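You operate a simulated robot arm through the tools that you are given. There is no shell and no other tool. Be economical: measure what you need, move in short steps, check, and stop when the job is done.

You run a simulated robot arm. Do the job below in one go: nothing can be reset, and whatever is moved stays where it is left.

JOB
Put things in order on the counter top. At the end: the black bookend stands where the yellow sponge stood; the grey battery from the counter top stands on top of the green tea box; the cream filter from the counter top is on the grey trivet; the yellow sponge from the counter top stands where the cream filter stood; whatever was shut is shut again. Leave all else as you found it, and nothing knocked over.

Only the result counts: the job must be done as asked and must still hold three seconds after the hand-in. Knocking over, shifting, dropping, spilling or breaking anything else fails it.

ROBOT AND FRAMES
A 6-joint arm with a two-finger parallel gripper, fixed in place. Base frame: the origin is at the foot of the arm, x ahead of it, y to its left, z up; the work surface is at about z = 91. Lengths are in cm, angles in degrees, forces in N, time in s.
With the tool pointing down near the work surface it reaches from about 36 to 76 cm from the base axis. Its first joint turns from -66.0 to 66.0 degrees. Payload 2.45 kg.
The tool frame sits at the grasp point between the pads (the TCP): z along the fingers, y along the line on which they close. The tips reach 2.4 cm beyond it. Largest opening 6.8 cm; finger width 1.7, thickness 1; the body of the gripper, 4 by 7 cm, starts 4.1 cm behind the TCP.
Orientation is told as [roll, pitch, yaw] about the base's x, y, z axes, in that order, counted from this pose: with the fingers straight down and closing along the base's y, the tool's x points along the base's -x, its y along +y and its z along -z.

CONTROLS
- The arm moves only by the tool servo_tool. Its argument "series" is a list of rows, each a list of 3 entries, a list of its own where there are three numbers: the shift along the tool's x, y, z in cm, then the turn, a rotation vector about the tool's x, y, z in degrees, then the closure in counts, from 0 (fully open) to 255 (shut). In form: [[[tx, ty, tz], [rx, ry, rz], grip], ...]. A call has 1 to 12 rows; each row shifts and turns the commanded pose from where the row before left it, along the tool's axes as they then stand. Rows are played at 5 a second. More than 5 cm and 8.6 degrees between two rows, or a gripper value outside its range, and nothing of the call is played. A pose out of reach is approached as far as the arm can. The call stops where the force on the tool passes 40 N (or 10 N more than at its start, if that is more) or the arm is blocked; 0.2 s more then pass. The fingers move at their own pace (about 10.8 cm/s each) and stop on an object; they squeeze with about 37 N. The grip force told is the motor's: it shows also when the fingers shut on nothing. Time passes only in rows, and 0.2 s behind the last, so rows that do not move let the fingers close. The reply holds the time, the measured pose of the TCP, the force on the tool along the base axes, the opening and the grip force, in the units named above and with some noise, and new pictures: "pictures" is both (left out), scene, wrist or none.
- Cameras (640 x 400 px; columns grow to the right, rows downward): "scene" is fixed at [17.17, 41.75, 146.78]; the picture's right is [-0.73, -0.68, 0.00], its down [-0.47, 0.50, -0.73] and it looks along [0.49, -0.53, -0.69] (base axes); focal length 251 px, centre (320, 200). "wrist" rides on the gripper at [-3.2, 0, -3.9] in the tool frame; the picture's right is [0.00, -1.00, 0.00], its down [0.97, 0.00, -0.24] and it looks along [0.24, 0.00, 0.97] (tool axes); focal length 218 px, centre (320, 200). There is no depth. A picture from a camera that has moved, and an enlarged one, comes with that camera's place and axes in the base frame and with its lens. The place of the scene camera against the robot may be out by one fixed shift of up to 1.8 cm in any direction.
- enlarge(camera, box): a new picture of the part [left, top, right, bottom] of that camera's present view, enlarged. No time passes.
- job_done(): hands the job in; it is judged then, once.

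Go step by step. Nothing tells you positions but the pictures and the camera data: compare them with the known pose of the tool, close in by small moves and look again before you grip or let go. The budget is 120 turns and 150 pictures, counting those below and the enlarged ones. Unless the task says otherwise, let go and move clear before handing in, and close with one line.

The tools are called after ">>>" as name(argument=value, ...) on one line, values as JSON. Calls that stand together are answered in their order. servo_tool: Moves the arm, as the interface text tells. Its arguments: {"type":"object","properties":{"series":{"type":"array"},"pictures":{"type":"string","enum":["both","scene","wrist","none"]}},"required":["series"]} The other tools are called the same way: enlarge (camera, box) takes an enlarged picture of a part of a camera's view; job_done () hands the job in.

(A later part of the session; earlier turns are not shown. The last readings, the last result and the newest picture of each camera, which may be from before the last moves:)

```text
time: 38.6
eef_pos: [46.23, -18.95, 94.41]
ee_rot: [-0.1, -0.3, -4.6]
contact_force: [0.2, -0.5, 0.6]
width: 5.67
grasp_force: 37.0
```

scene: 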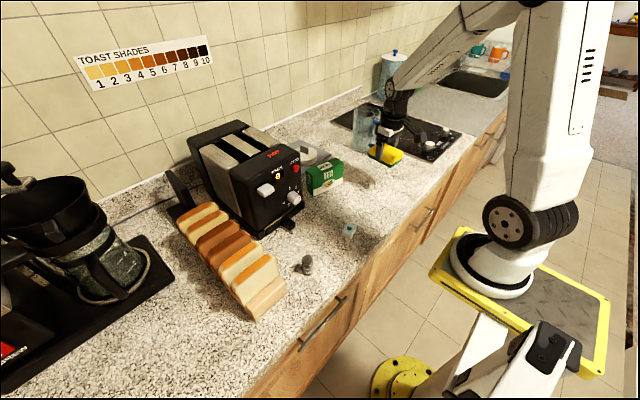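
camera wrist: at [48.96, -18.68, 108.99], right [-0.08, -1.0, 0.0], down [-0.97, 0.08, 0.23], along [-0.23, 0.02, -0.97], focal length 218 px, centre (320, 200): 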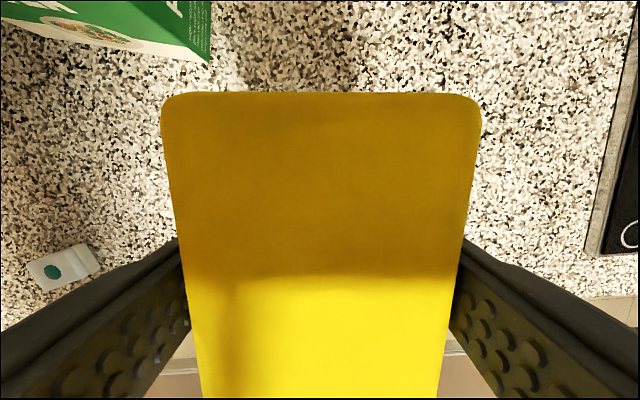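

>>> servo_tool(series=[[[0, 0, 0.2], [0, 0, 0], 255], [[0, 0, 0], [0, 0, 0], 255], [[0, 0, 0], [0, 0, 0], 0], [[0, 0, 0], [0, 0, 0], 0], [[0, 0, -3], [0, 0, 0], 0], [[0, 0, -5], [0, 0, 0], 0], [[0, 0, -5], [0, 0, 0], 0], [[0, 0, -5], [0, 0, 0], 0]])

```text
time: 40.4
eef_pos: [46.21, -18.81, 112.17]
ee_rot: [0.0, -0.2, -4.7]
contact_force: [-0.3, 0.7, 0.0]
width: 6.8
grasp_force: 0.2
camera wrist: at [49.35, -19.09, 116.02], right [-0.08, -1.0, 0.0], down [-0.97, 0.08, 0.24], along [-0.24, 0.02, -0.97], focal length 218 px, centre (320, 200)
```

scene: 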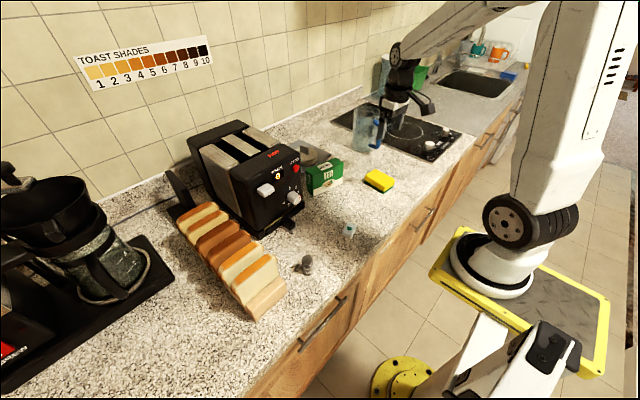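
wrist: 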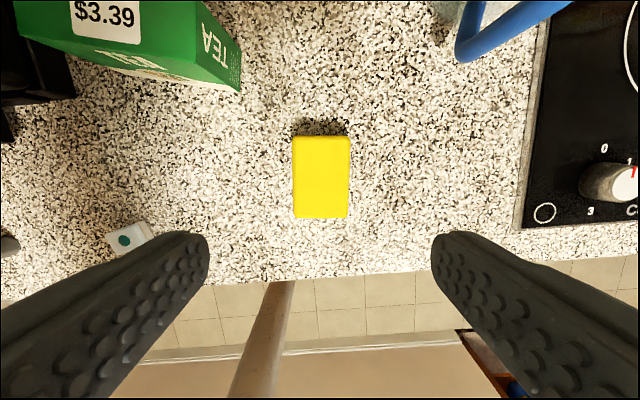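

Sponge placed. Now the battery onto the tea box. First I'll look at the tea box from above to measure its top.

>>> servo_tool(series=[[[-2.5, 3, -1], [0, 0, -4.7], 0], [[-3, 3.5, -1], [0, 0, 0], 0], [[-3, 3.5, 0], [0, 0, 0], 0], [[-1.5, 3.5, 0], [0, 0, 0], 0]], pictures="wrist")

>>> enlarge(camera="wrist", box=[220, 100, 420, 225])

```text
time: 41.4
eef_pos: [56.57, -5.45, 114.35]
ee_rot: [-0.1, -0.3, -0.1]
contact_force: [0.3, 0.5, -0.1]
width: 6.8
grasp_force: 0.0
camera wrist: at [59.72, -5.4, 118.33], right [0.0, -1.0, 0.0], down [-0.97, 0.0, 0.23], along [-0.23, 0.0, -0.97], focal length 218 px, centre (320, 200)
```

wrist: 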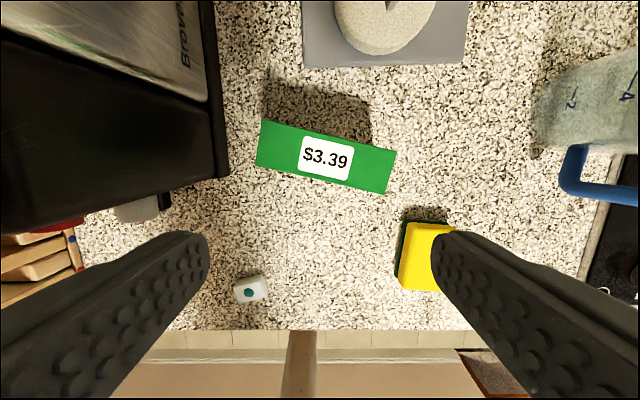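

```text
3.20 times, centred on (320, 162) of wrist
camera zoom: at [59.72, -5.4, 118.33], right [0.0, -1.0, 0.0], down [-0.97, 0.0, 0.23], along [-0.23, 0.0, -0.97], focal length 698 px, centre (320, 320)
```

zoom: 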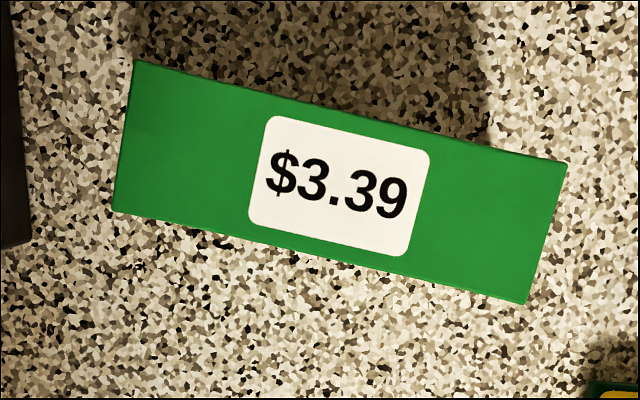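

Tea box top: centre ≈[58.95,-5.85], z≈99, about 4 × 12 cm. Now I'll move to the battery near [41,20].

>>> servo_tool(series=[[[3, 4, 0], [0, 0, 0], 0], [[3, 4, 0], [0, 0, 0], 0], [[3, 4, 0], [0, 0, 0], 0], [[3, 4, 0], [0, 0, 0], 0], [[1.5, 4, 0], [0, 0, 0], 0], [[0, 4, 3], [0, 0, 0], 0], [[0, 1.4, 4], [0, 0, 0], 0], [[0, 0, 1], [0, 0, 0], 0]], pictures="wrist")

>>> enlarge(camera="wrist", box=[240, 120, 400, 240])

```text
time: 43.2
eef_pos: [42.97, 19.78, 106.16]
ee_rot: [-0.1, -0.2, -0.1]
contact_force: [0.5, 0.0, 0.4]
width: 6.83
grasp_force: 0.0
camera wrist: at [46.16, 19.84, 110.08], right [0.0, -1.0, 0.0], down [-0.97, 0.0, 0.23], along [-0.23, 0.0, -0.97], focal length 218 px, centre (320, 200)
```

wrist: 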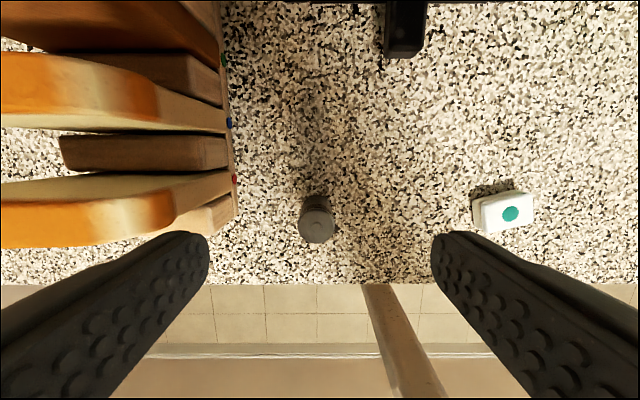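

```text
3.33 times, centred on (320, 180) of wrist
camera zoom: at [46.16, 19.84, 110.08], right [0.0, -1.0, 0.0], down [-0.97, 0.0, 0.23], along [-0.23, 0.0, -0.97], focal length 728 px, centre (320, 267)
```

zoom: 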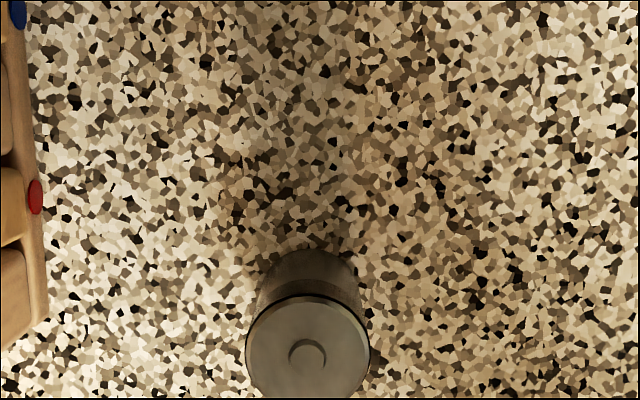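

The battery stands at about [40.8,20.05], 2.5 cm across. I'll centre and descend with the fingers partly closed.

>>> servo_tool(series=[[[2.15, 0.25, 0], [0, 0, 0], 80], [[0, 0, 4], [0, 0, 0], 80], [[0, 0, 3.5], [0, 0, 0], 80], [[0, 0, 0], [0, 0, 0], 80]], pictures="wrist")

>>> enlarge(camera="scene", box=[270, 220, 350, 290])

```text
time: 44.2
eef_pos: [40.93, 20.07, 98.53]
ee_rot: [-0.2, -0.3, 0.0]
contact_force: [-0.4, 0.1, 0.7]
width: 4.69
grasp_force: 0.0
camera wrist: at [44.07, 20.12, 102.43], right [0.0, -1.0, 0.0], down [-0.97, 0.0, 0.23], along [-0.23, 0.0, -0.97], focal length 218 px, centre (320, 200)
```

wrist: 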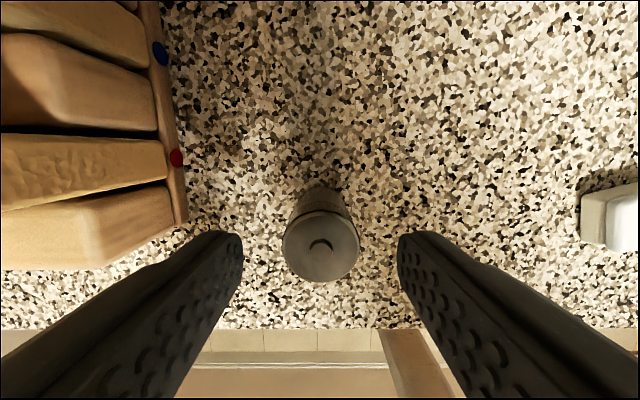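

```text
5.71 times, centred on (310, 255) of scene
camera zoom: at [17.17, 41.75, 146.78], right [-0.73, -0.68, 0.0], down [-0.47, 0.5, -0.73], along [0.49, -0.53, -0.69], focal length 1437 px, centre (377, -114)
```

zoom: 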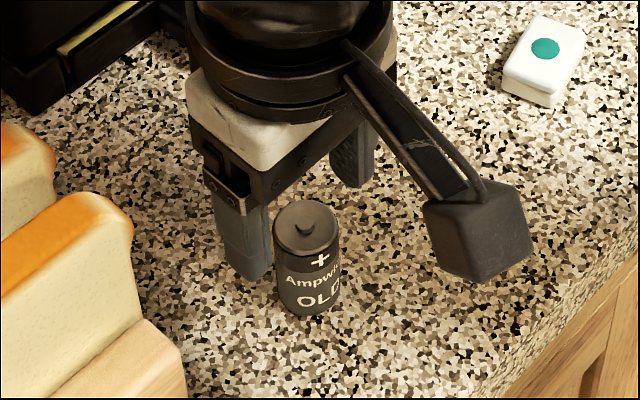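

Nearly aligned. I'll shift 0.3 toward me, descend and close.

>>> servo_tool(series=[[[0.3, 0, 1.5], [0, 0, 0], 80], [[0, 0, 1.5], [0, 0, 0], 80], [[0, 0, 1.3], [0, 0, 0], 80], [[0, 0, 0], [0, 0, 0], 80], [[0, 0, 0], [0, 0, 0], 255], [[0, 0, 0], [0, 0, 0], 255], [[0, 0, 0], [0, 0, 0], 255]])

>>> enlarge(camera="scene", box=[270, 220, 350, 290])

```text
time: 45.8
eef_pos: [40.45, 19.95, 94.11]
ee_rot: [-0.1, -0.2, 0.0]
contact_force: [1.0, 0.4, -0.1]
width: 2.5
grasp_force: 37.3
camera wrist: at [43.68, 20.01, 98.13], right [0.0, -1.0, 0.0], down [-0.97, 0.0, 0.23], along [-0.23, 0.0, -0.97], focal length 218 px, centre (320, 200)
```

scene: 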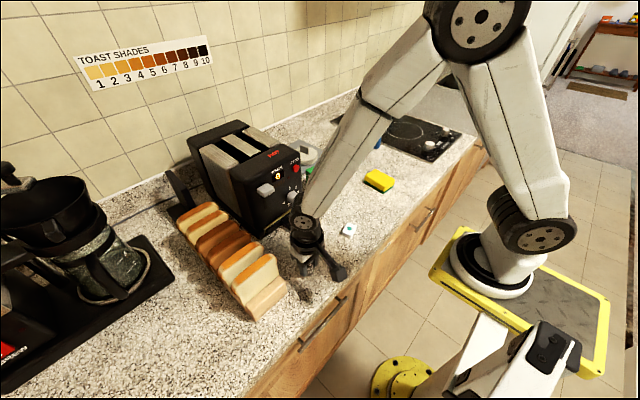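
wrist: 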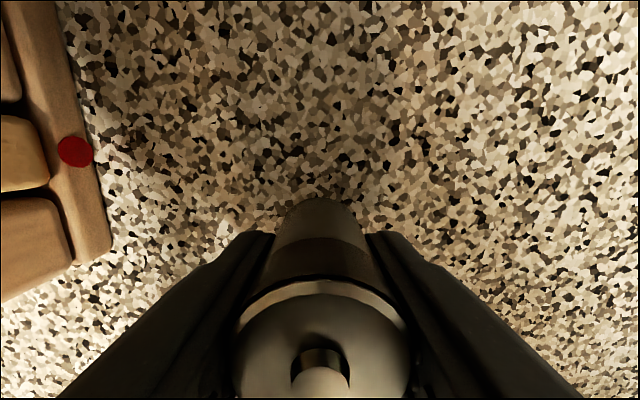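

```text
5.71 times, centred on (310, 255) of scene
camera zoom: at [17.17, 41.75, 146.78], right [-0.73, -0.68, 0.0], down [-0.47, 0.5, -0.73], along [0.49, -0.53, -0.69], focal length 1437 px, centre (377, -114)
```

zoom: 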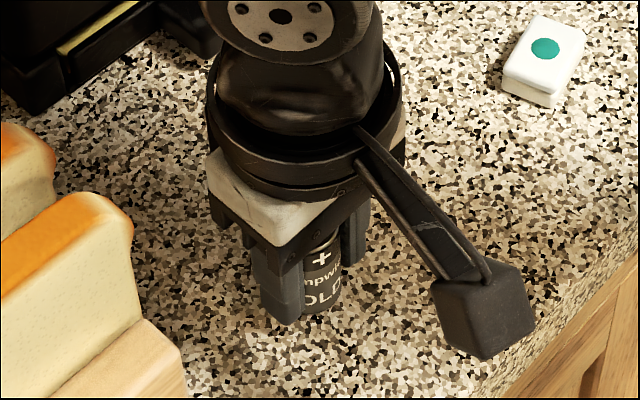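

Battery gripped (2.5 cm). I'll lift it, go right, then forward over the tea box.

>>> servo_tool(series=[[[0, 0, -1], [0, 0, 0], 255], [[0, 0, -3], [0, 0, 0], 255], [[0, 0, -4], [0, 0, 0], 255], [[0, 0, -4], [0, 0, 0], 255], [[0, 0, -3], [0, 0, 0], 255], [[0, -3, 0], [0, 0, 0], 255], [[0, -4.5, 0], [0, 0, 0], 255], [[0, -4.5, 0], [0, 0, 0], 255], [[0, -4.5, 0], [0, 0, 0], 255], [[0, -4.5, 0], [0, 0, 0], 255], [[0, -3, 0], [0, 0, 0], 255], [[0, -1.8, 0], [0, 0, 0], 255]], pictures="none")

>>> servo_tool(series=[[[-2.5, 0, 0], [0, 0, 0], 255], [[-4, 0, 0], [0, 0, 0], 255], [[-4, 0, 0], [0, 0, 0], 255], [[-4, 0, 0], [0, 0, 0], 255], [[-3, 0, 0], [0, 0, 0], 255], [[-1, 0, 1.5], [0, 0, 0], 255], [[0, 0, 0], [0, 0, 0], 255]])

>>> enlarge(camera="scene", box=[280, 130, 370, 200])

```text
time: 48.4
eef_pos: [40.63, -6.14, 109.12]
ee_rot: [-0.1, -0.3, 0.0]
contact_force: [0.0, -0.1, 0.6]
width: 2.49
grasp_force: 36.8
```

```text
time: 50.0
eef_pos: [59.29, -6.17, 107.93]
ee_rot: [0.0, -0.4, 0.0]
contact_force: [0.3, 0.6, -0.2]
width: 2.5
grasp_force: 37.3
camera wrist: at [62.42, -5.99, 111.92], right [0.0, -1.0, 0.0], down [-0.97, 0.0, 0.23], along [-0.23, 0.0, -0.97], focal length 218 px, centre (320, 200)
```

scene: 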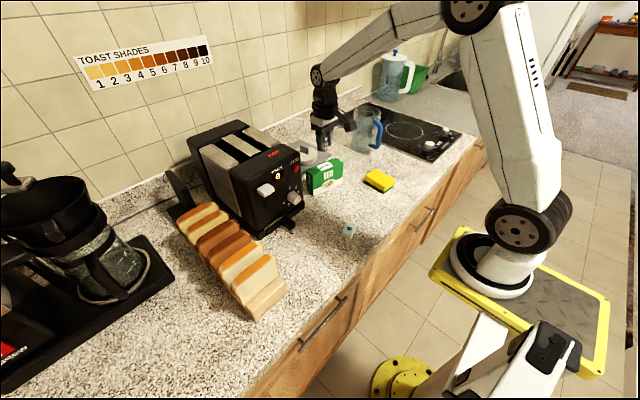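
wrist: 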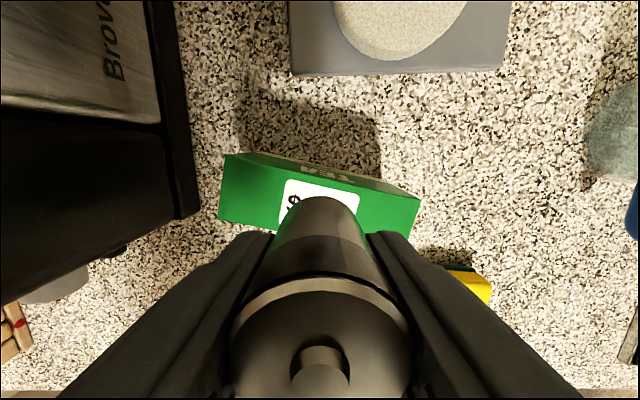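

```text
5.71 times, centred on (325, 165) of scene
camera zoom: at [17.17, 41.75, 146.78], right [-0.73, -0.68, 0.0], down [-0.47, 0.5, -0.73], along [0.49, -0.53, -0.69], focal length 1437 px, centre (291, 400)
```

zoom: 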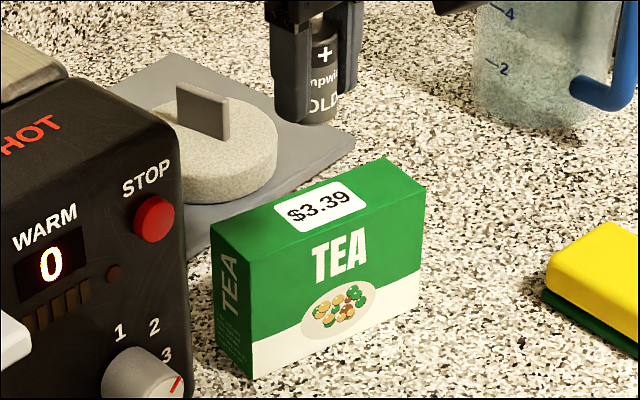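

Positions agree. I'll fine-adjust and descend to just above the tea box top.

>>> servo_tool(series=[[[0.25, 0.25, 2], [0, 0, 0], 255], [[0, 0, 2], [0, 0, 0], 255], [[0, 0, 0.9], [0, 0, 0], 255], [[0, 0, 0], [0, 0, 0], 255]], pictures="wrist")

>>> enlarge(camera="scene", box=[295, 130, 355, 180])

```text
time: 51.0
eef_pos: [58.72, -5.69, 102.95]
ee_rot: [-0.1, -0.3, 0.0]
contact_force: [-0.2, 0.6, -0.2]
width: 2.54
grasp_force: 37.3
camera wrist: at [61.98, -5.73, 106.88], right [0.0, -1.0, 0.0], down [-0.97, 0.0, 0.24], along [-0.24, 0.0, -0.97], focal length 218 px, centre (320, 200)
```

wrist: 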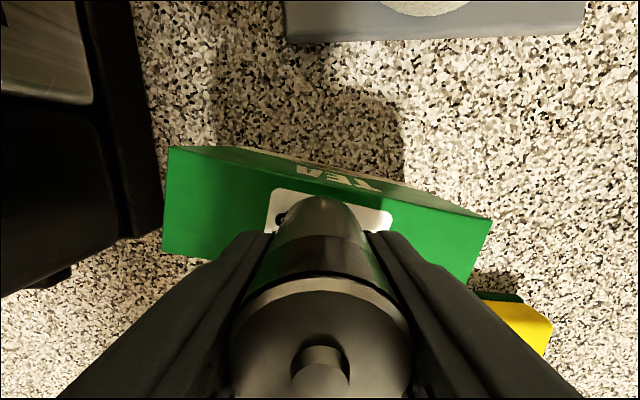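

```text
8.00 times, centred on (325, 155) of scene
camera zoom: at [17.17, 41.75, 146.78], right [-0.73, -0.68, 0.0], down [-0.47, 0.5, -0.73], along [0.49, -0.53, -0.69], focal length 2012 px, centre (280, 560)
```

zoom: 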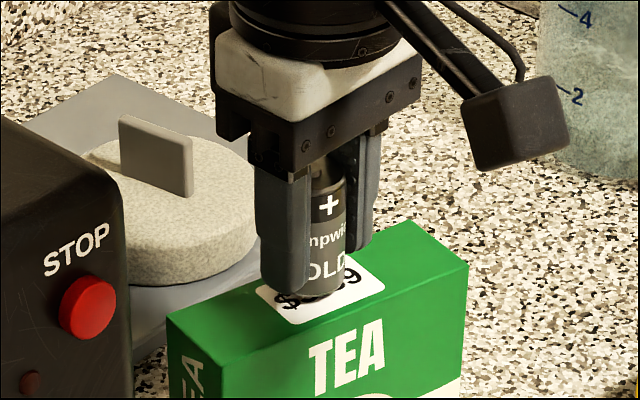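

Nearly centred. I'll nudge forward 0.2 and lower until contact.

>>> servo_tool(series=[[[-0.2, 0, 0.3], [0, 0, 0], 255], [[0, 0, 0.2], [0, 0, 0], 255], [[0, 0, 0.1], [0, 0, 0], 255], [[0, 0, 0], [0, 0, 0], 255]], pictures="none")

>>> enlarge(camera="scene", box=[295, 130, 355, 180])

```text
time: 52.0
eef_pos: [59.11, -5.83, 102.48]
ee_rot: [-0.1, -0.5, 0.0]
contact_force: [-1.9, 1.9, 17.7]
width: 2.51
grasp_force: 37.3
```

```text
8.00 times, centred on (325, 155) of scene
camera zoom: at [17.13, 41.76, 146.78], right [-0.73, -0.68, 0.0], down [-0.47, 0.5, -0.73], along [0.49, -0.53, -0.69], focal length 2012 px, centre (280, 560)
```

zoom: 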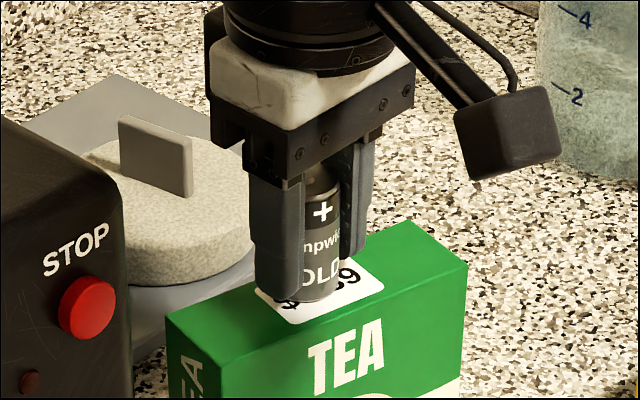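

In contact with the box top. I'll ease off 0.1 cm, open, and rise.

>>> servo_tool(series=[[[0, 0, -0.12], [0, 0, 0], 255], [[0, 0, 0], [0, 0, 0], 160], [[0, 0, 0], [0, 0, 0], 80], [[0, 0, -2], [0, 0, 0], 80], [[0, 0, -4], [0, 0, 0], 80], [[0, 0, -4], [0, 0, 0], 80]], pictures="wrist")

>>> enlarge(camera="scene", box=[285, 120, 365, 190])

```text
time: 53.4
eef_pos: [59.04, -5.48, 112.88]
ee_rot: [-0.1, -0.3, 0.0]
contact_force: [-1.6, -0.2, -0.9]
width: 4.67
grasp_force: 0.1
camera wrist: at [62.18, -5.44, 116.8], right [0.0, -1.0, 0.0], down [-0.97, 0.0, 0.24], along [-0.24, 0.0, -0.97], focal length 218 px, centre (320, 200)
```

wrist: 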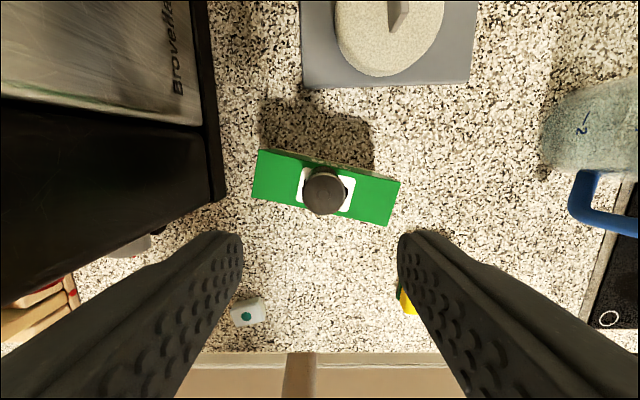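

```text
5.71 times, centred on (325, 155) of scene
camera zoom: at [17.17, 41.75, 146.78], right [-0.73, -0.68, 0.0], down [-0.47, 0.5, -0.73], along [0.49, -0.53, -0.69], focal length 1437 px, centre (291, 457)
```

zoom: 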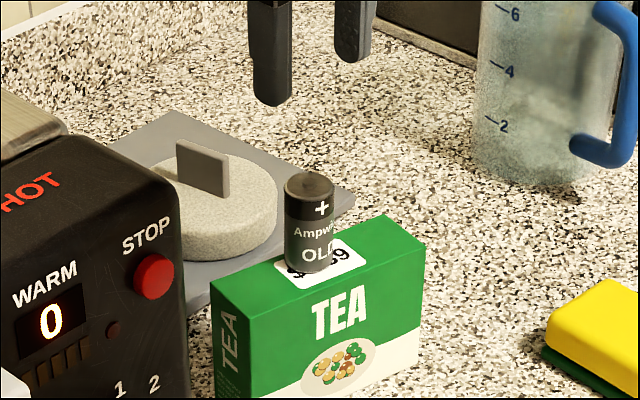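

Battery stands on the tea box. Last is the bookend behind the toast rack. I'll rise, back off, and go left for an overhead look.

>>> servo_tool(series=[[[0, 0, -4], [0, 0, 0], 0], [[3, 0, -4], [0, 0, 0], 0], [[4, 2, 0], [0, 0, 0], 0], [[4, 2, 0], [0, 0, 0], 0], [[2, 4, 0], [0, 0, 0], 0], [[0, 4.8, 0], [0, 0, 0], 0], [[0, 4.8, 0], [0, 0, 0], 0], [[0, 4.8, 0], [0, 0, 0], 0], [[0, 4.8, 0], [0, 0, 0], 0], [[0, 4.8, 0], [0, 0, 0], 0], [[-3, 3.5, 0], [0, 0, 0], 0], [[-4, 0, 0], [0, 0, 0], 0]], pictures="none")

>>> servo_tool(series=[[[-4, 0, 0], [0, 0, 0], 0], [[-4, 0, 0], [0, 0, 0], 0], [[0, 0, 0], [0, 0, 0], 0]])

```text
time: 56.0
eef_pos: [53.0, 29.67, 120.4]
ee_rot: [-0.1, -0.3, 0.0]
contact_force: [-0.5, 0.2, 0.5]
width: 6.81
grasp_force: 0.1
```

```text
time: 56.8
eef_pos: [60.88, 29.7, 120.16]
ee_rot: [-0.1, -0.3, 0.0]
contact_force: [0.3, -0.6, 0.4]
width: 6.81
grasp_force: 0.1
camera wrist: at [64.13, 29.78, 124.22], right [0.0, -1.0, 0.0], down [-0.97, 0.0, 0.24], along [-0.24, 0.0, -0.97], focal length 218 px, centre (320, 200)
```

scene: 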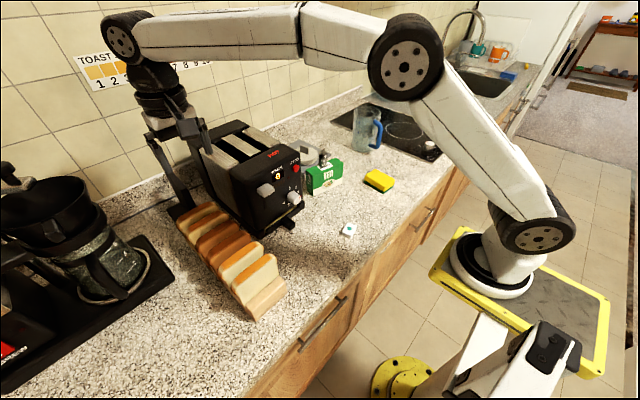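
wrist: 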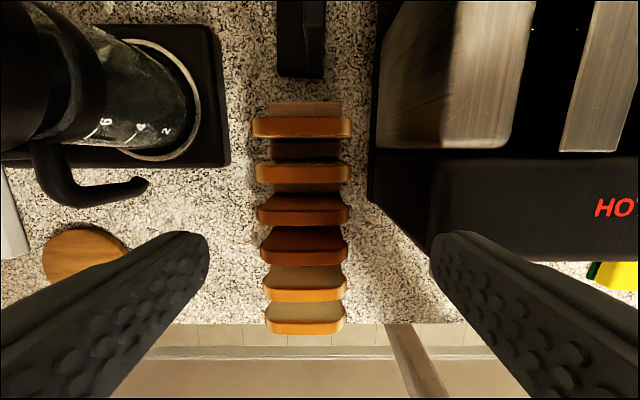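

The bookend is at the far end, roughly x 73–83, y≈32, which may be beyond vertical reach. I'll enlarge to see its shape.

>>> enlarge(camera="wrist", box=[230, 0, 390, 110])

>>> enlarge(camera="scene", box=[140, 150, 240, 240])

```text
3.64 times, centred on (310, 55) of wrist
camera zoom: at [64.13, 29.78, 124.22], right [0.0, -1.0, 0.0], down [-0.97, 0.0, 0.24], along [-0.24, 0.0, -0.97], focal length 794 px, centre (356, 727)
```

zoom: 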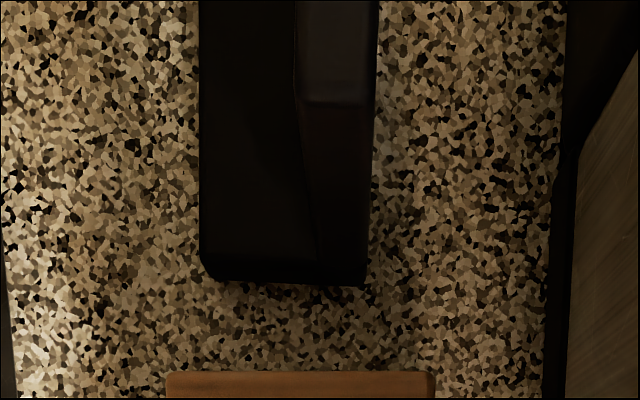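

```text
4.44 times, centred on (190, 195) of scene
camera zoom: at [17.17, 41.75, 146.78], right [-0.73, -0.68, 0.0], down [-0.47, 0.5, -0.73], along [0.49, -0.53, -0.69], focal length 1118 px, centre (898, 222)
```

zoom: 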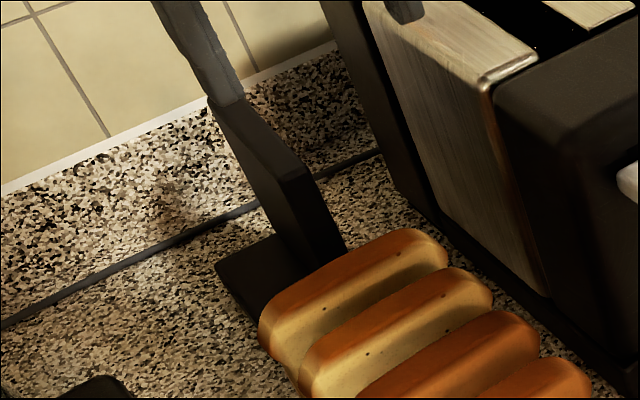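

The bookend is an L: a 1.6 cm upright plate in the x–z plane at y≈30.2 (x 73–84, top z≈104), with its base extending to +y. I'll tilt the tool forward about 25° to gain reach, and look again.

>>> servo_tool(series=[[[0, 0, 0], [0, -8.5, 0], 0], [[0, 0, 0], [0, -8.5, 0], 0], [[0, 0, 0], [0, -8.5, 0], 0], [[-3.6, 0, 1.7], [0, 0, 0], 0], [[0, 0, 0], [0, 0, 0], 0]])

>>> enlarge(camera="wrist", box=[220, 40, 420, 165])

```text
time: 58.0
eef_pos: [64.85, 29.98, 120.47]
ee_rot: [-0.1, -25.9, 0.2]
contact_force: [-0.1, 0.8, -0.5]
width: 6.82
grasp_force: 0.1
camera wrist: at [66.04, 29.99, 125.45], right [0.0, -1.0, 0.0], down [-0.98, 0.0, -0.21], along [0.21, 0.0, -0.98], focal length 218 px, centre (320, 200)
```

scene: 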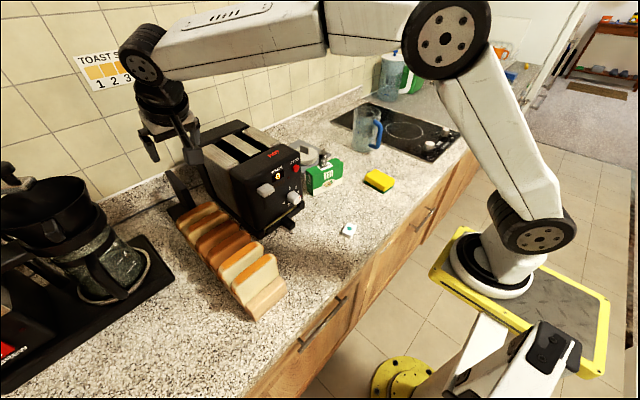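
wrist: 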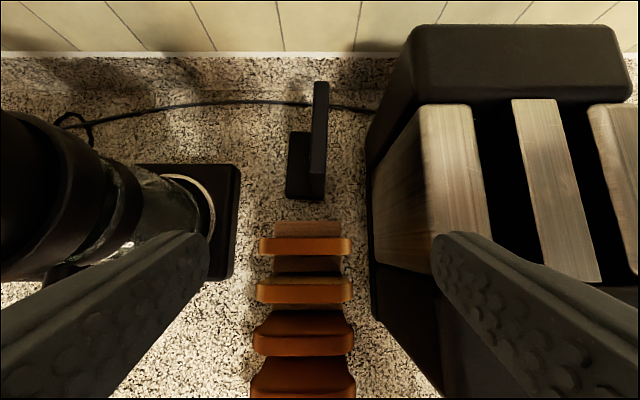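

```text
3.20 times, centred on (320, 102) of wrist
camera zoom: at [66.04, 29.99, 125.45], right [0.0, -1.0, 0.0], down [-0.98, 0.0, -0.21], along [0.21, 0.0, -0.98], focal length 698 px, centre (320, 512)
```

zoom: 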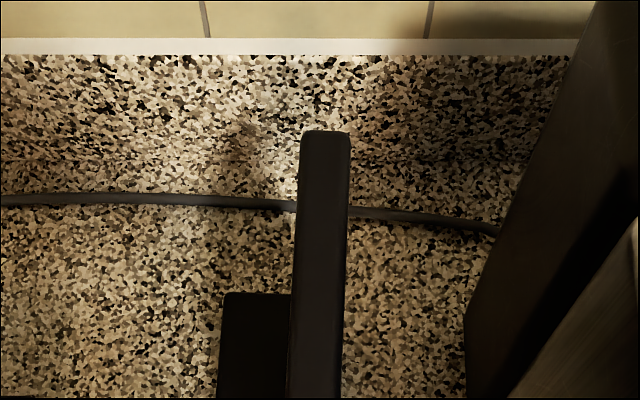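

I'll look at the near end of the upright to see where its top edge begins.

>>> enlarge(camera="wrist", box=[260, 70, 380, 230])

>>> enlarge(camera="scene", box=[150, 155, 220, 225])

```text
2.50 times, centred on (320, 150) of wrist
camera zoom: at [66.04, 29.99, 125.45], right [0.0, -1.0, 0.0], down [-0.98, 0.0, -0.21], along [0.21, 0.0, -0.98], focal length 546 px, centre (320, 325)
```

zoom: 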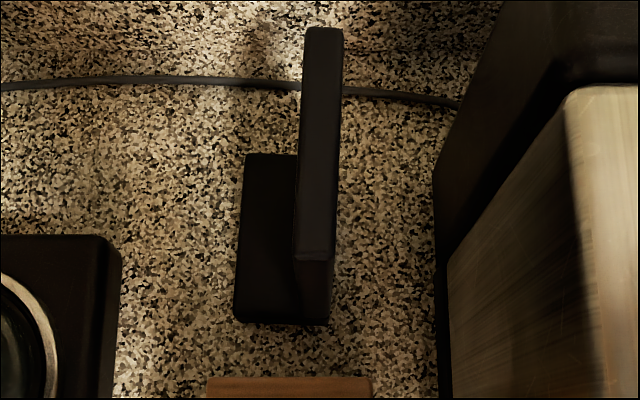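

```text
5.71 times, centred on (185, 190) of scene
camera zoom: at [17.17, 41.75, 146.78], right [-0.73, -0.68, 0.0], down [-0.47, 0.5, -0.73], along [0.49, -0.53, -0.69], focal length 1437 px, centre (1091, 257)
```

zoom: 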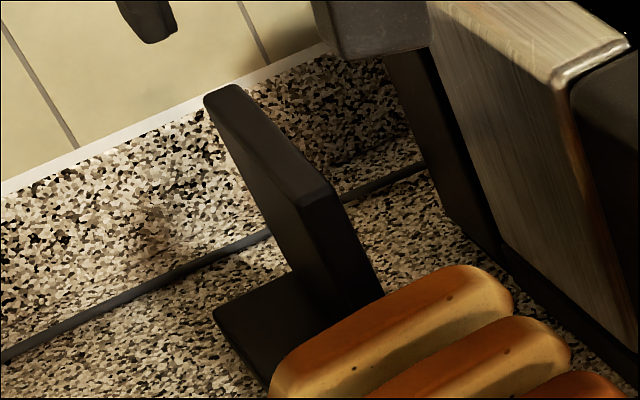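

Upright: x 73.4–84.4, y≈30.05, yaw≈-2.4°, top z≈104.1. I'll approach diagonally to just above its middle.

>>> servo_tool(series=[[[-1.36, 0, 3.44], [1.03, 0, 2.16], 0], [[-1.36, 0, 3.44], [0, 0, 0], 0], [[-1.36, 0, 3.44], [0, 0, 0], 0], [[-1.36, 0, 3.44], [0, 0, 0], 0], [[-1.36, 0, 3.44], [0, 0, 0], 0], [[0, 0, 0], [0, 0, 0], 0]])

```text
time: 59.4
eef_pos: [77.59, 28.84, 107.6]
ee_rot: [-0.1, -25.8, -2.5]
contact_force: [-0.3, 0.2, -0.2]
width: 6.81
grasp_force: 0.0
out of reach, approached as far as the arm can: row 5
camera wrist: at [78.82, 28.91, 112.59], right [-0.04, -1.0, 0.0], down [-0.98, 0.04, -0.21], along [0.21, -0.01, -0.98], focal length 218 px, centre (320, 200)
```

scene: 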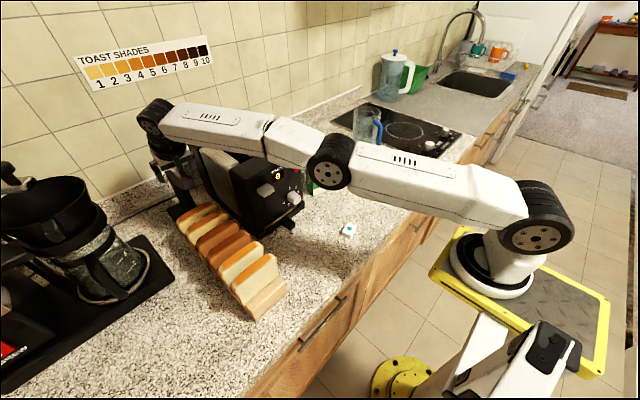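
wrist: 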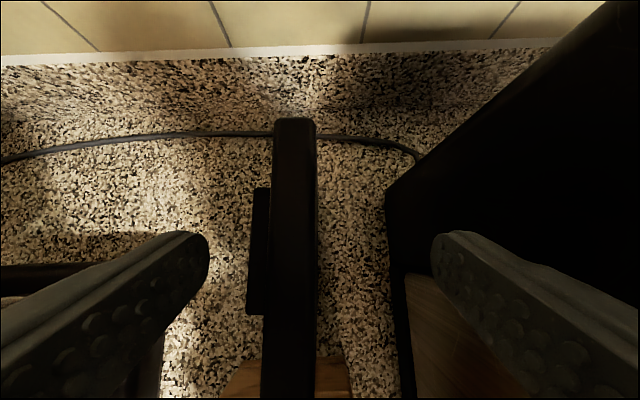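

It's at the reach limit and y fell short. I'll ease back 1 cm while staying above the plate, then re-check.

>>> servo_tool(series=[[[1.3, 0, 0.2], [0, 0, 0], 0], [[0, 0, 0], [0, 0, 0], 0], [[0, 0, 0], [0, 0, 0], 0]], pictures="wrist")

```text
time: 60.2
eef_pos: [76.43, 28.98, 107.01]
ee_rot: [0.0, -25.8, -2.3]
contact_force: [-0.3, -0.7, -0.6]
width: 6.78
grasp_force: 0.1
camera wrist: at [77.63, 29.0, 111.99], right [-0.04, -1.0, 0.0], down [-0.98, 0.04, -0.21], along [0.21, -0.01, -0.98], focal length 218 px, centre (320, 200)
```

wrist: 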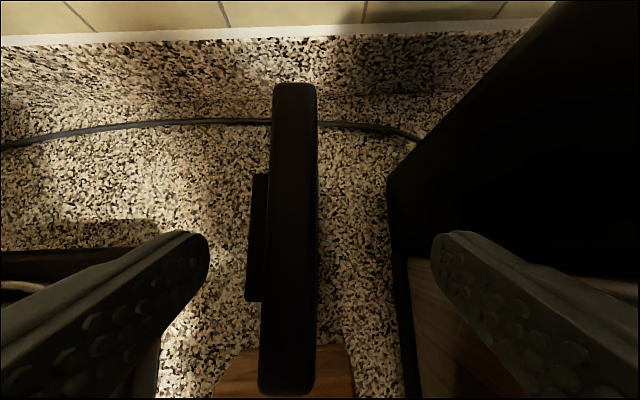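

The plate is 1 cm to the left, uniformly, and the yaw matches. I'll shift and descend around it.

>>> servo_tool(series=[[[0, 1.0, 0], [0, 0, 0], 0], [[0.3, 0, 1.5], [0, 0, 0], 0], [[0, 0, 0], [0, 0, 0], 0]], pictures="both")

```text
time: 61.0
eef_pos: [76.99, 29.92, 105.6]
ee_rot: [-0.1, -25.8, -2.4]
contact_force: [-0.1, 0.4, -0.7]
width: 6.77
grasp_force: 0.1
camera wrist: at [78.03, 29.94, 110.51], right [-0.04, -1.0, 0.0], down [-0.98, 0.04, -0.21], along [0.21, -0.01, -0.98], focal length 218 px, centre (320, 200)
```

scene: 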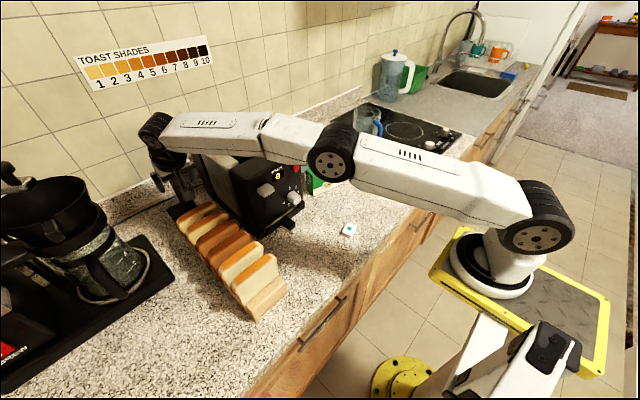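
wrist: 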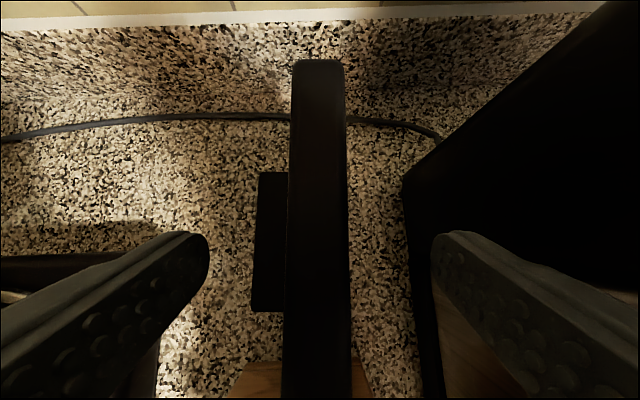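

Centred. I'll lower about 3 cm in small steps and close.

>>> servo_tool(series=[[[0.4, 0, 1], [0, 0, 0], 0], [[0.4, 0, 1], [0, 0, 0], 0], [[0.3, 0, 0.9], [0, 0, 0], 0], [[0, 0, 0], [0, 0, 0], 0], [[0, 0, 0], [0, 0, 0], 255], [[0, 0, 0], [0, 0, 0], 255], [[0, 0, 0], [0, 0, 0], 255], [[0, 0, 0], [0, 0, 0], 255]])

>>> enlarge(camera="scene", box=[140, 100, 310, 220])

```text
time: 62.8
eef_pos: [77.07, 30.0, 102.6]
ee_rot: [-0.1, -25.8, -2.5]
contact_force: [0.9, -0.4, -0.2]
width: 1.78
grasp_force: 36.3
camera wrist: at [78.37, 30.02, 107.54], right [-0.04, -1.0, 0.0], down [-0.98, 0.04, -0.21], along [0.21, -0.01, -0.98], focal length 218 px, centre (320, 200)
```

scene: 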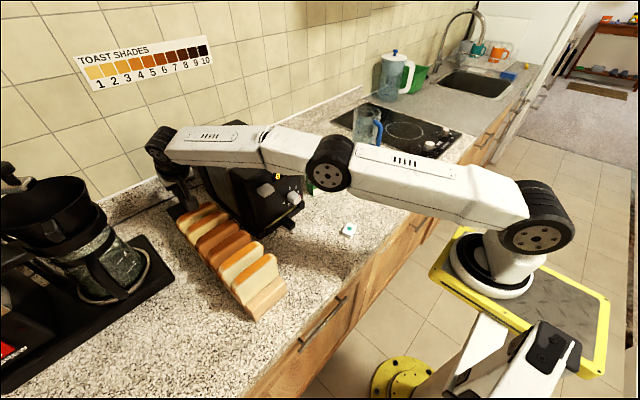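
wrist: 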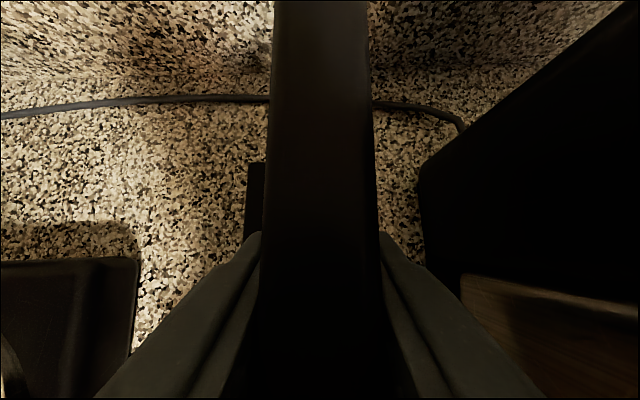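

```text
3.33 times, centred on (225, 160) of scene
camera zoom: at [17.17, 41.75, 146.78], right [-0.73, -0.68, 0.0], down [-0.47, 0.5, -0.73], along [0.49, -0.53, -0.69], focal length 838 px, centre (637, 333)
```

zoom: 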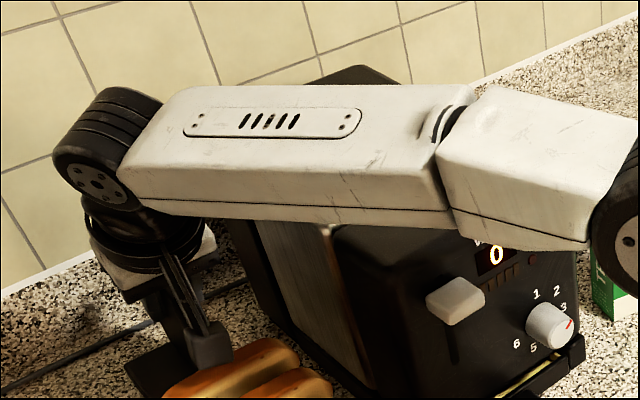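

The bookend is gripped (1.78 cm). I'll lift slowly by 1.5 cm and check it stays level.

>>> servo_tool(series=[[[-0.17, 0, -0.47], [0, 0, 0], 255], [[-0.17, 0, -0.47], [0, 0, 0], 255], [[-0.17, 0, -0.47], [0, 0, 0], 255], [[0, 0, 0], [0, 0, 0], 255]])

>>> enlarge(camera="scene", box=[140, 140, 240, 230])

```text
time: 63.8
eef_pos: [77.21, 30.11, 103.99]
ee_rot: [-0.1, -25.8, -2.3]
contact_force: [-0.6, -0.5, -4.1]
width: 1.81
grasp_force: 36.0
camera wrist: at [78.32, 30.21, 108.95], right [-0.04, -1.0, 0.0], down [-0.98, 0.04, -0.21], along [0.21, -0.01, -0.98], focal length 218 px, centre (320, 200)
```

scene: 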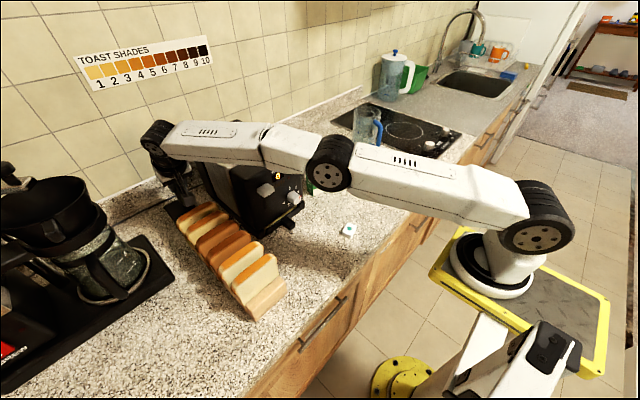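
wrist: 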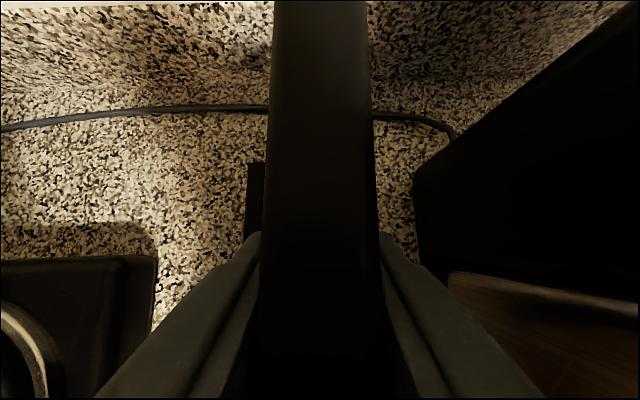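

```text
4.44 times, centred on (190, 185) of scene
camera zoom: at [17.18, 41.76, 146.77], right [-0.73, -0.68, 0.0], down [-0.47, 0.5, -0.73], along [0.49, -0.53, -0.69], focal length 1118 px, centre (898, 267)
```

zoom: 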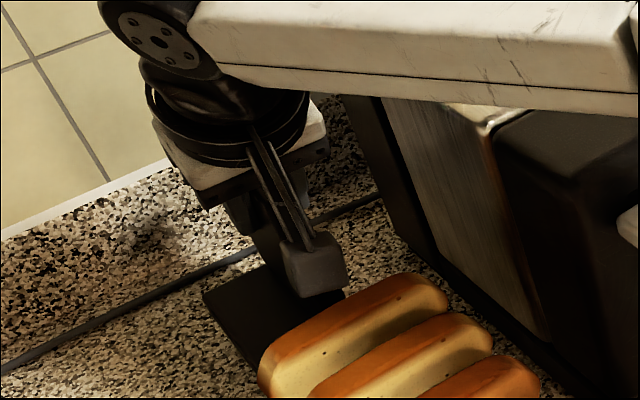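

It holds level and is light (~4 N). I'll continue lifting to z≈118, pulling back slightly.

>>> servo_tool(series=[[[-0.5, 0, -1.4], [0, 0, 0], 255], [[-0.5, 0, -1.4], [0, 0, 0], 255], [[-0.5, 0, -1.4], [0, 0, 0], 255], [[-0.5, 0, -1.4], [0, 0, 0], 255], [[-0.5, 0, -1.4], [0, 0, 0], 255], [[-0.5, 0, -1.4], [0, 0, 0], 255], [[-0.5, 0, -1.4], [0, 0, 0], 255], [[-0.5, 0, -1.4], [0, 0, 0], 255], [[-0.5, 0, -1.4], [0, 0, 0], 255], [[-0.5, 0, -1.4], [0, 0, 0], 255], [[0, 0, 0], [0, 0, 0], 255]])

```text
time: 66.2
eef_pos: [74.51, 29.8, 118.45]
ee_rot: [-0.3, -25.7, -2.4]
contact_force: [0.2, 0.1, -3.4]
width: 1.78
grasp_force: 35.3
out of reach, approached as far as the arm can: row 7, 10
camera wrist: at [75.7, 29.83, 123.48], right [-0.04, -1.0, 0.0], down [-0.98, 0.04, -0.2], along [0.2, -0.01, -0.98], focal length 218 px, centre (320, 200)
```

scene: 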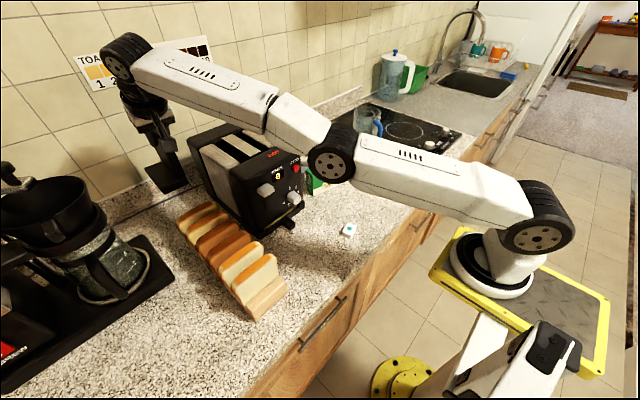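
wrist: 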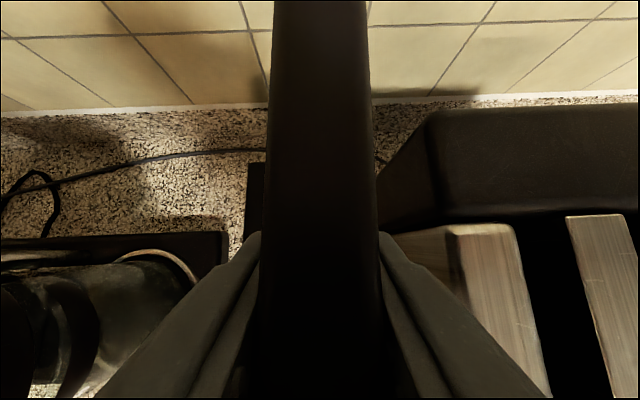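

Clear of the toast (bottom ≈107). I'll pull back over the rack, then move left toward the sponge's place.

>>> servo_tool(series=[[[1.8, 0, -0.87], [0, 0, 0], 255], [[2.7, 0, -1.3], [0, 0, 0], 255], [[3.2, 0, -1.55], [0, 0, 0], 255], [[3.2, 0, -1.55], [0, 0, 0], 255], [[3.2, 0, -1.55], [0, 0, 0], 255], [[3.2, 0, -1.55], [0, 0, 0], 255], [[3.2, 0, -1.55], [0, 0, 0], 255], [[1.8, 0, -0.87], [0, 0, 0], 255], [[0, 0, 0], [0, 0, 0], 255]], pictures="scene")

```text
time: 68.2
eef_pos: [66.77, 38.24, 123.41]
ee_rot: [-0.2, -25.6, -2.4]
contact_force: [-0.3, 0.0, -4.4]
width: 1.77
grasp_force: 36.4
out of reach, approached as far as the arm can: row 1, 2, 3, 4, 5, 6, 7, 8
```

scene: 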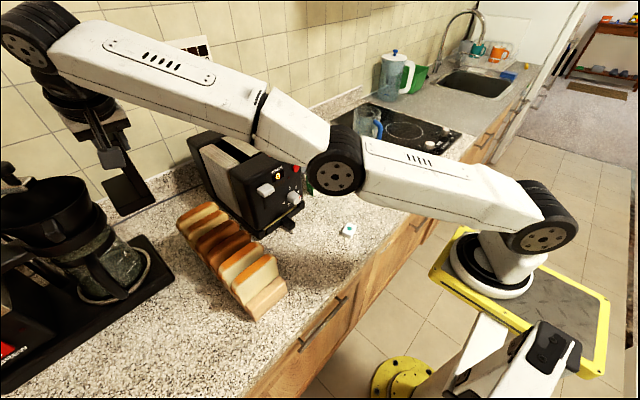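

The arm straightened out at the limit and slid sideways instead of pulling back. I'll swing back to the right along the same radius while lowering a bit, so the elbow bends the right way.

>>> servo_tool(series=[[[-0.5, -2.1, 0.8], [0, 0, 0], 255], [[-0.5, -2.1, 0.9], [0, 0, 0], 255], [[-0.5, -2.1, 0.9], [0, 0, 0], 255], [[0, -1.5, 0.8], [0, 0, 0], 255]])

```text
time: 69.2
eef_pos: [71.83, 32.26, 121.98]
ee_rot: [-0.2, -25.6, -2.3]
contact_force: [-0.4, 0.0, -4.6]
width: 1.79
grasp_force: 36.4
out of reach, approached as far as the arm can: row 1, 2, 3, 4
camera wrist: at [72.99, 32.3, 126.93], right [-0.04, -1.0, 0.0], down [-0.98, 0.04, -0.2], along [0.2, -0.01, -0.98], focal length 218 px, centre (320, 200)
```

scene: 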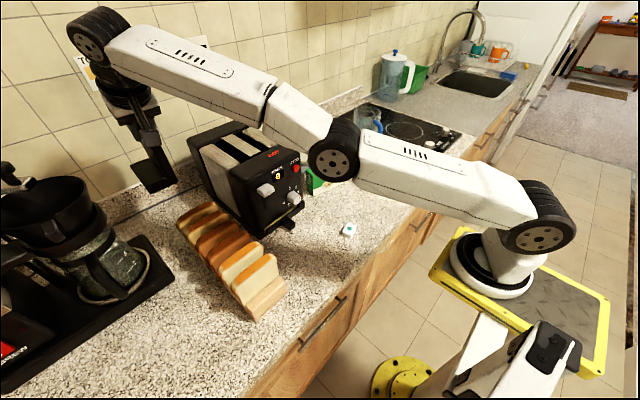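
wrist: 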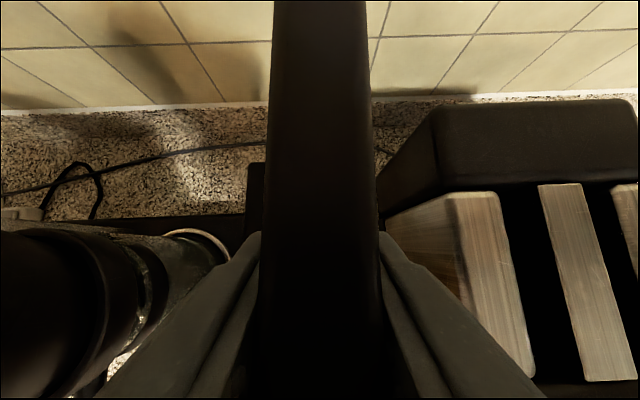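

The arm is on its full-extension sphere. I'll move mostly downward and a little inward to get the elbow bending.

>>> servo_tool(series=[[[0.9, 0, 0.7], [0, 0, 0], 255], [[0.9, 0, 0.7], [0, 0, 0], 255], [[0.9, 0, 0.7], [0, 0, 0], 255]], pictures="none")

```text
time: 70.0
eef_pos: [72.29, 33.26, 119.41]
ee_rot: [-0.2, -25.9, -2.4]
contact_force: [-0.4, -0.7, -4.1]
width: 1.77
grasp_force: 36.0
out of reach, approached as far as the arm can: row 1, 2, 3
```

It's still on the sphere, probably with the elbow bent slightly the wrong way against its limit. I'll go outward-down to fully straighten it, as in the earlier pose that worked.

>>> servo_tool(series=[[[-0.9, -0.7, 1.8], [0, 0, 0], 255], [[-0.9, -0.7, 1.8], [0, 0, 0], 255], [[-0.9, -0.7, 1.8], [0, 0, 0], 255], [[-0.5, -0.7, 1.8], [0, 0, 0], 255]], pictures="scene")

```text
time: 71.0
eef_pos: [75.69, 29.73, 114.38]
ee_rot: [-0.1, -25.8, -2.4]
contact_force: [0.0, 0.5, -3.5]
width: 1.79
grasp_force: 36.1
out of reach, approached as far as the arm can: row 1, 2, 4
```

scene: 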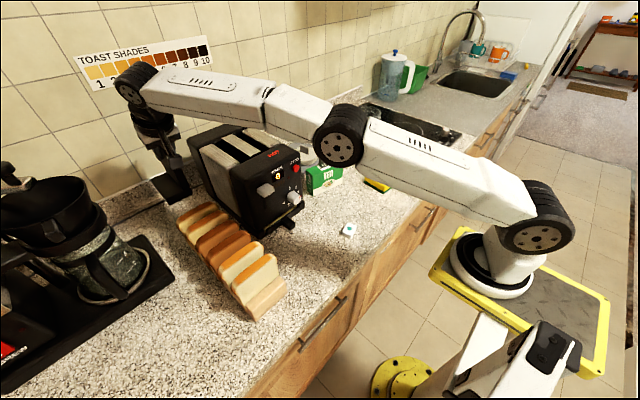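

The elbow is now bent upward correctly. I'll pull inward 3 cm to move off the boundary.

>>> servo_tool(series=[[[0.9, 0, -0.4], [0, 0, 0], 255], [[0.9, 0, -0.4], [0, 0, 0], 255], [[0.9, 0, -0.45], [0, 0, 0], 255]], pictures="scene")

```text
time: 71.8
eef_pos: [72.6, 29.97, 114.47]
ee_rot: [-0.1, -25.8, -2.3]
contact_force: [0.0, 0.4, -4.4]
width: 1.8
grasp_force: 36.2
```

scene: 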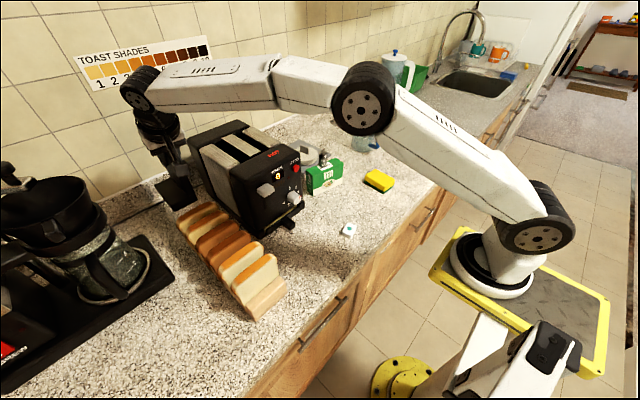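

It's moving properly now. I'll rise to z≈118.5 with slight pull-back, then pull back over the toast.

>>> servo_tool(series=[[[-0.17, 0, -1.03], [0, 0, 0], 255], [[-0.17, 0, -1.03], [0, 0, 0], 255], [[-0.17, 0, -1.03], [0, 0, 0], 255], [[-0.17, 0, -1.03], [0, 0, 0], 255], [[1.8, 0, -0.87], [0, 0, 0], 255]], pictures="none")

```text
time: 73.0
eef_pos: [69.39, 30.0, 118.39]
ee_rot: [-0.1, -25.7, -2.3]
contact_force: [-0.5, -0.1, -4.3]
width: 1.78
grasp_force: 35.8
```

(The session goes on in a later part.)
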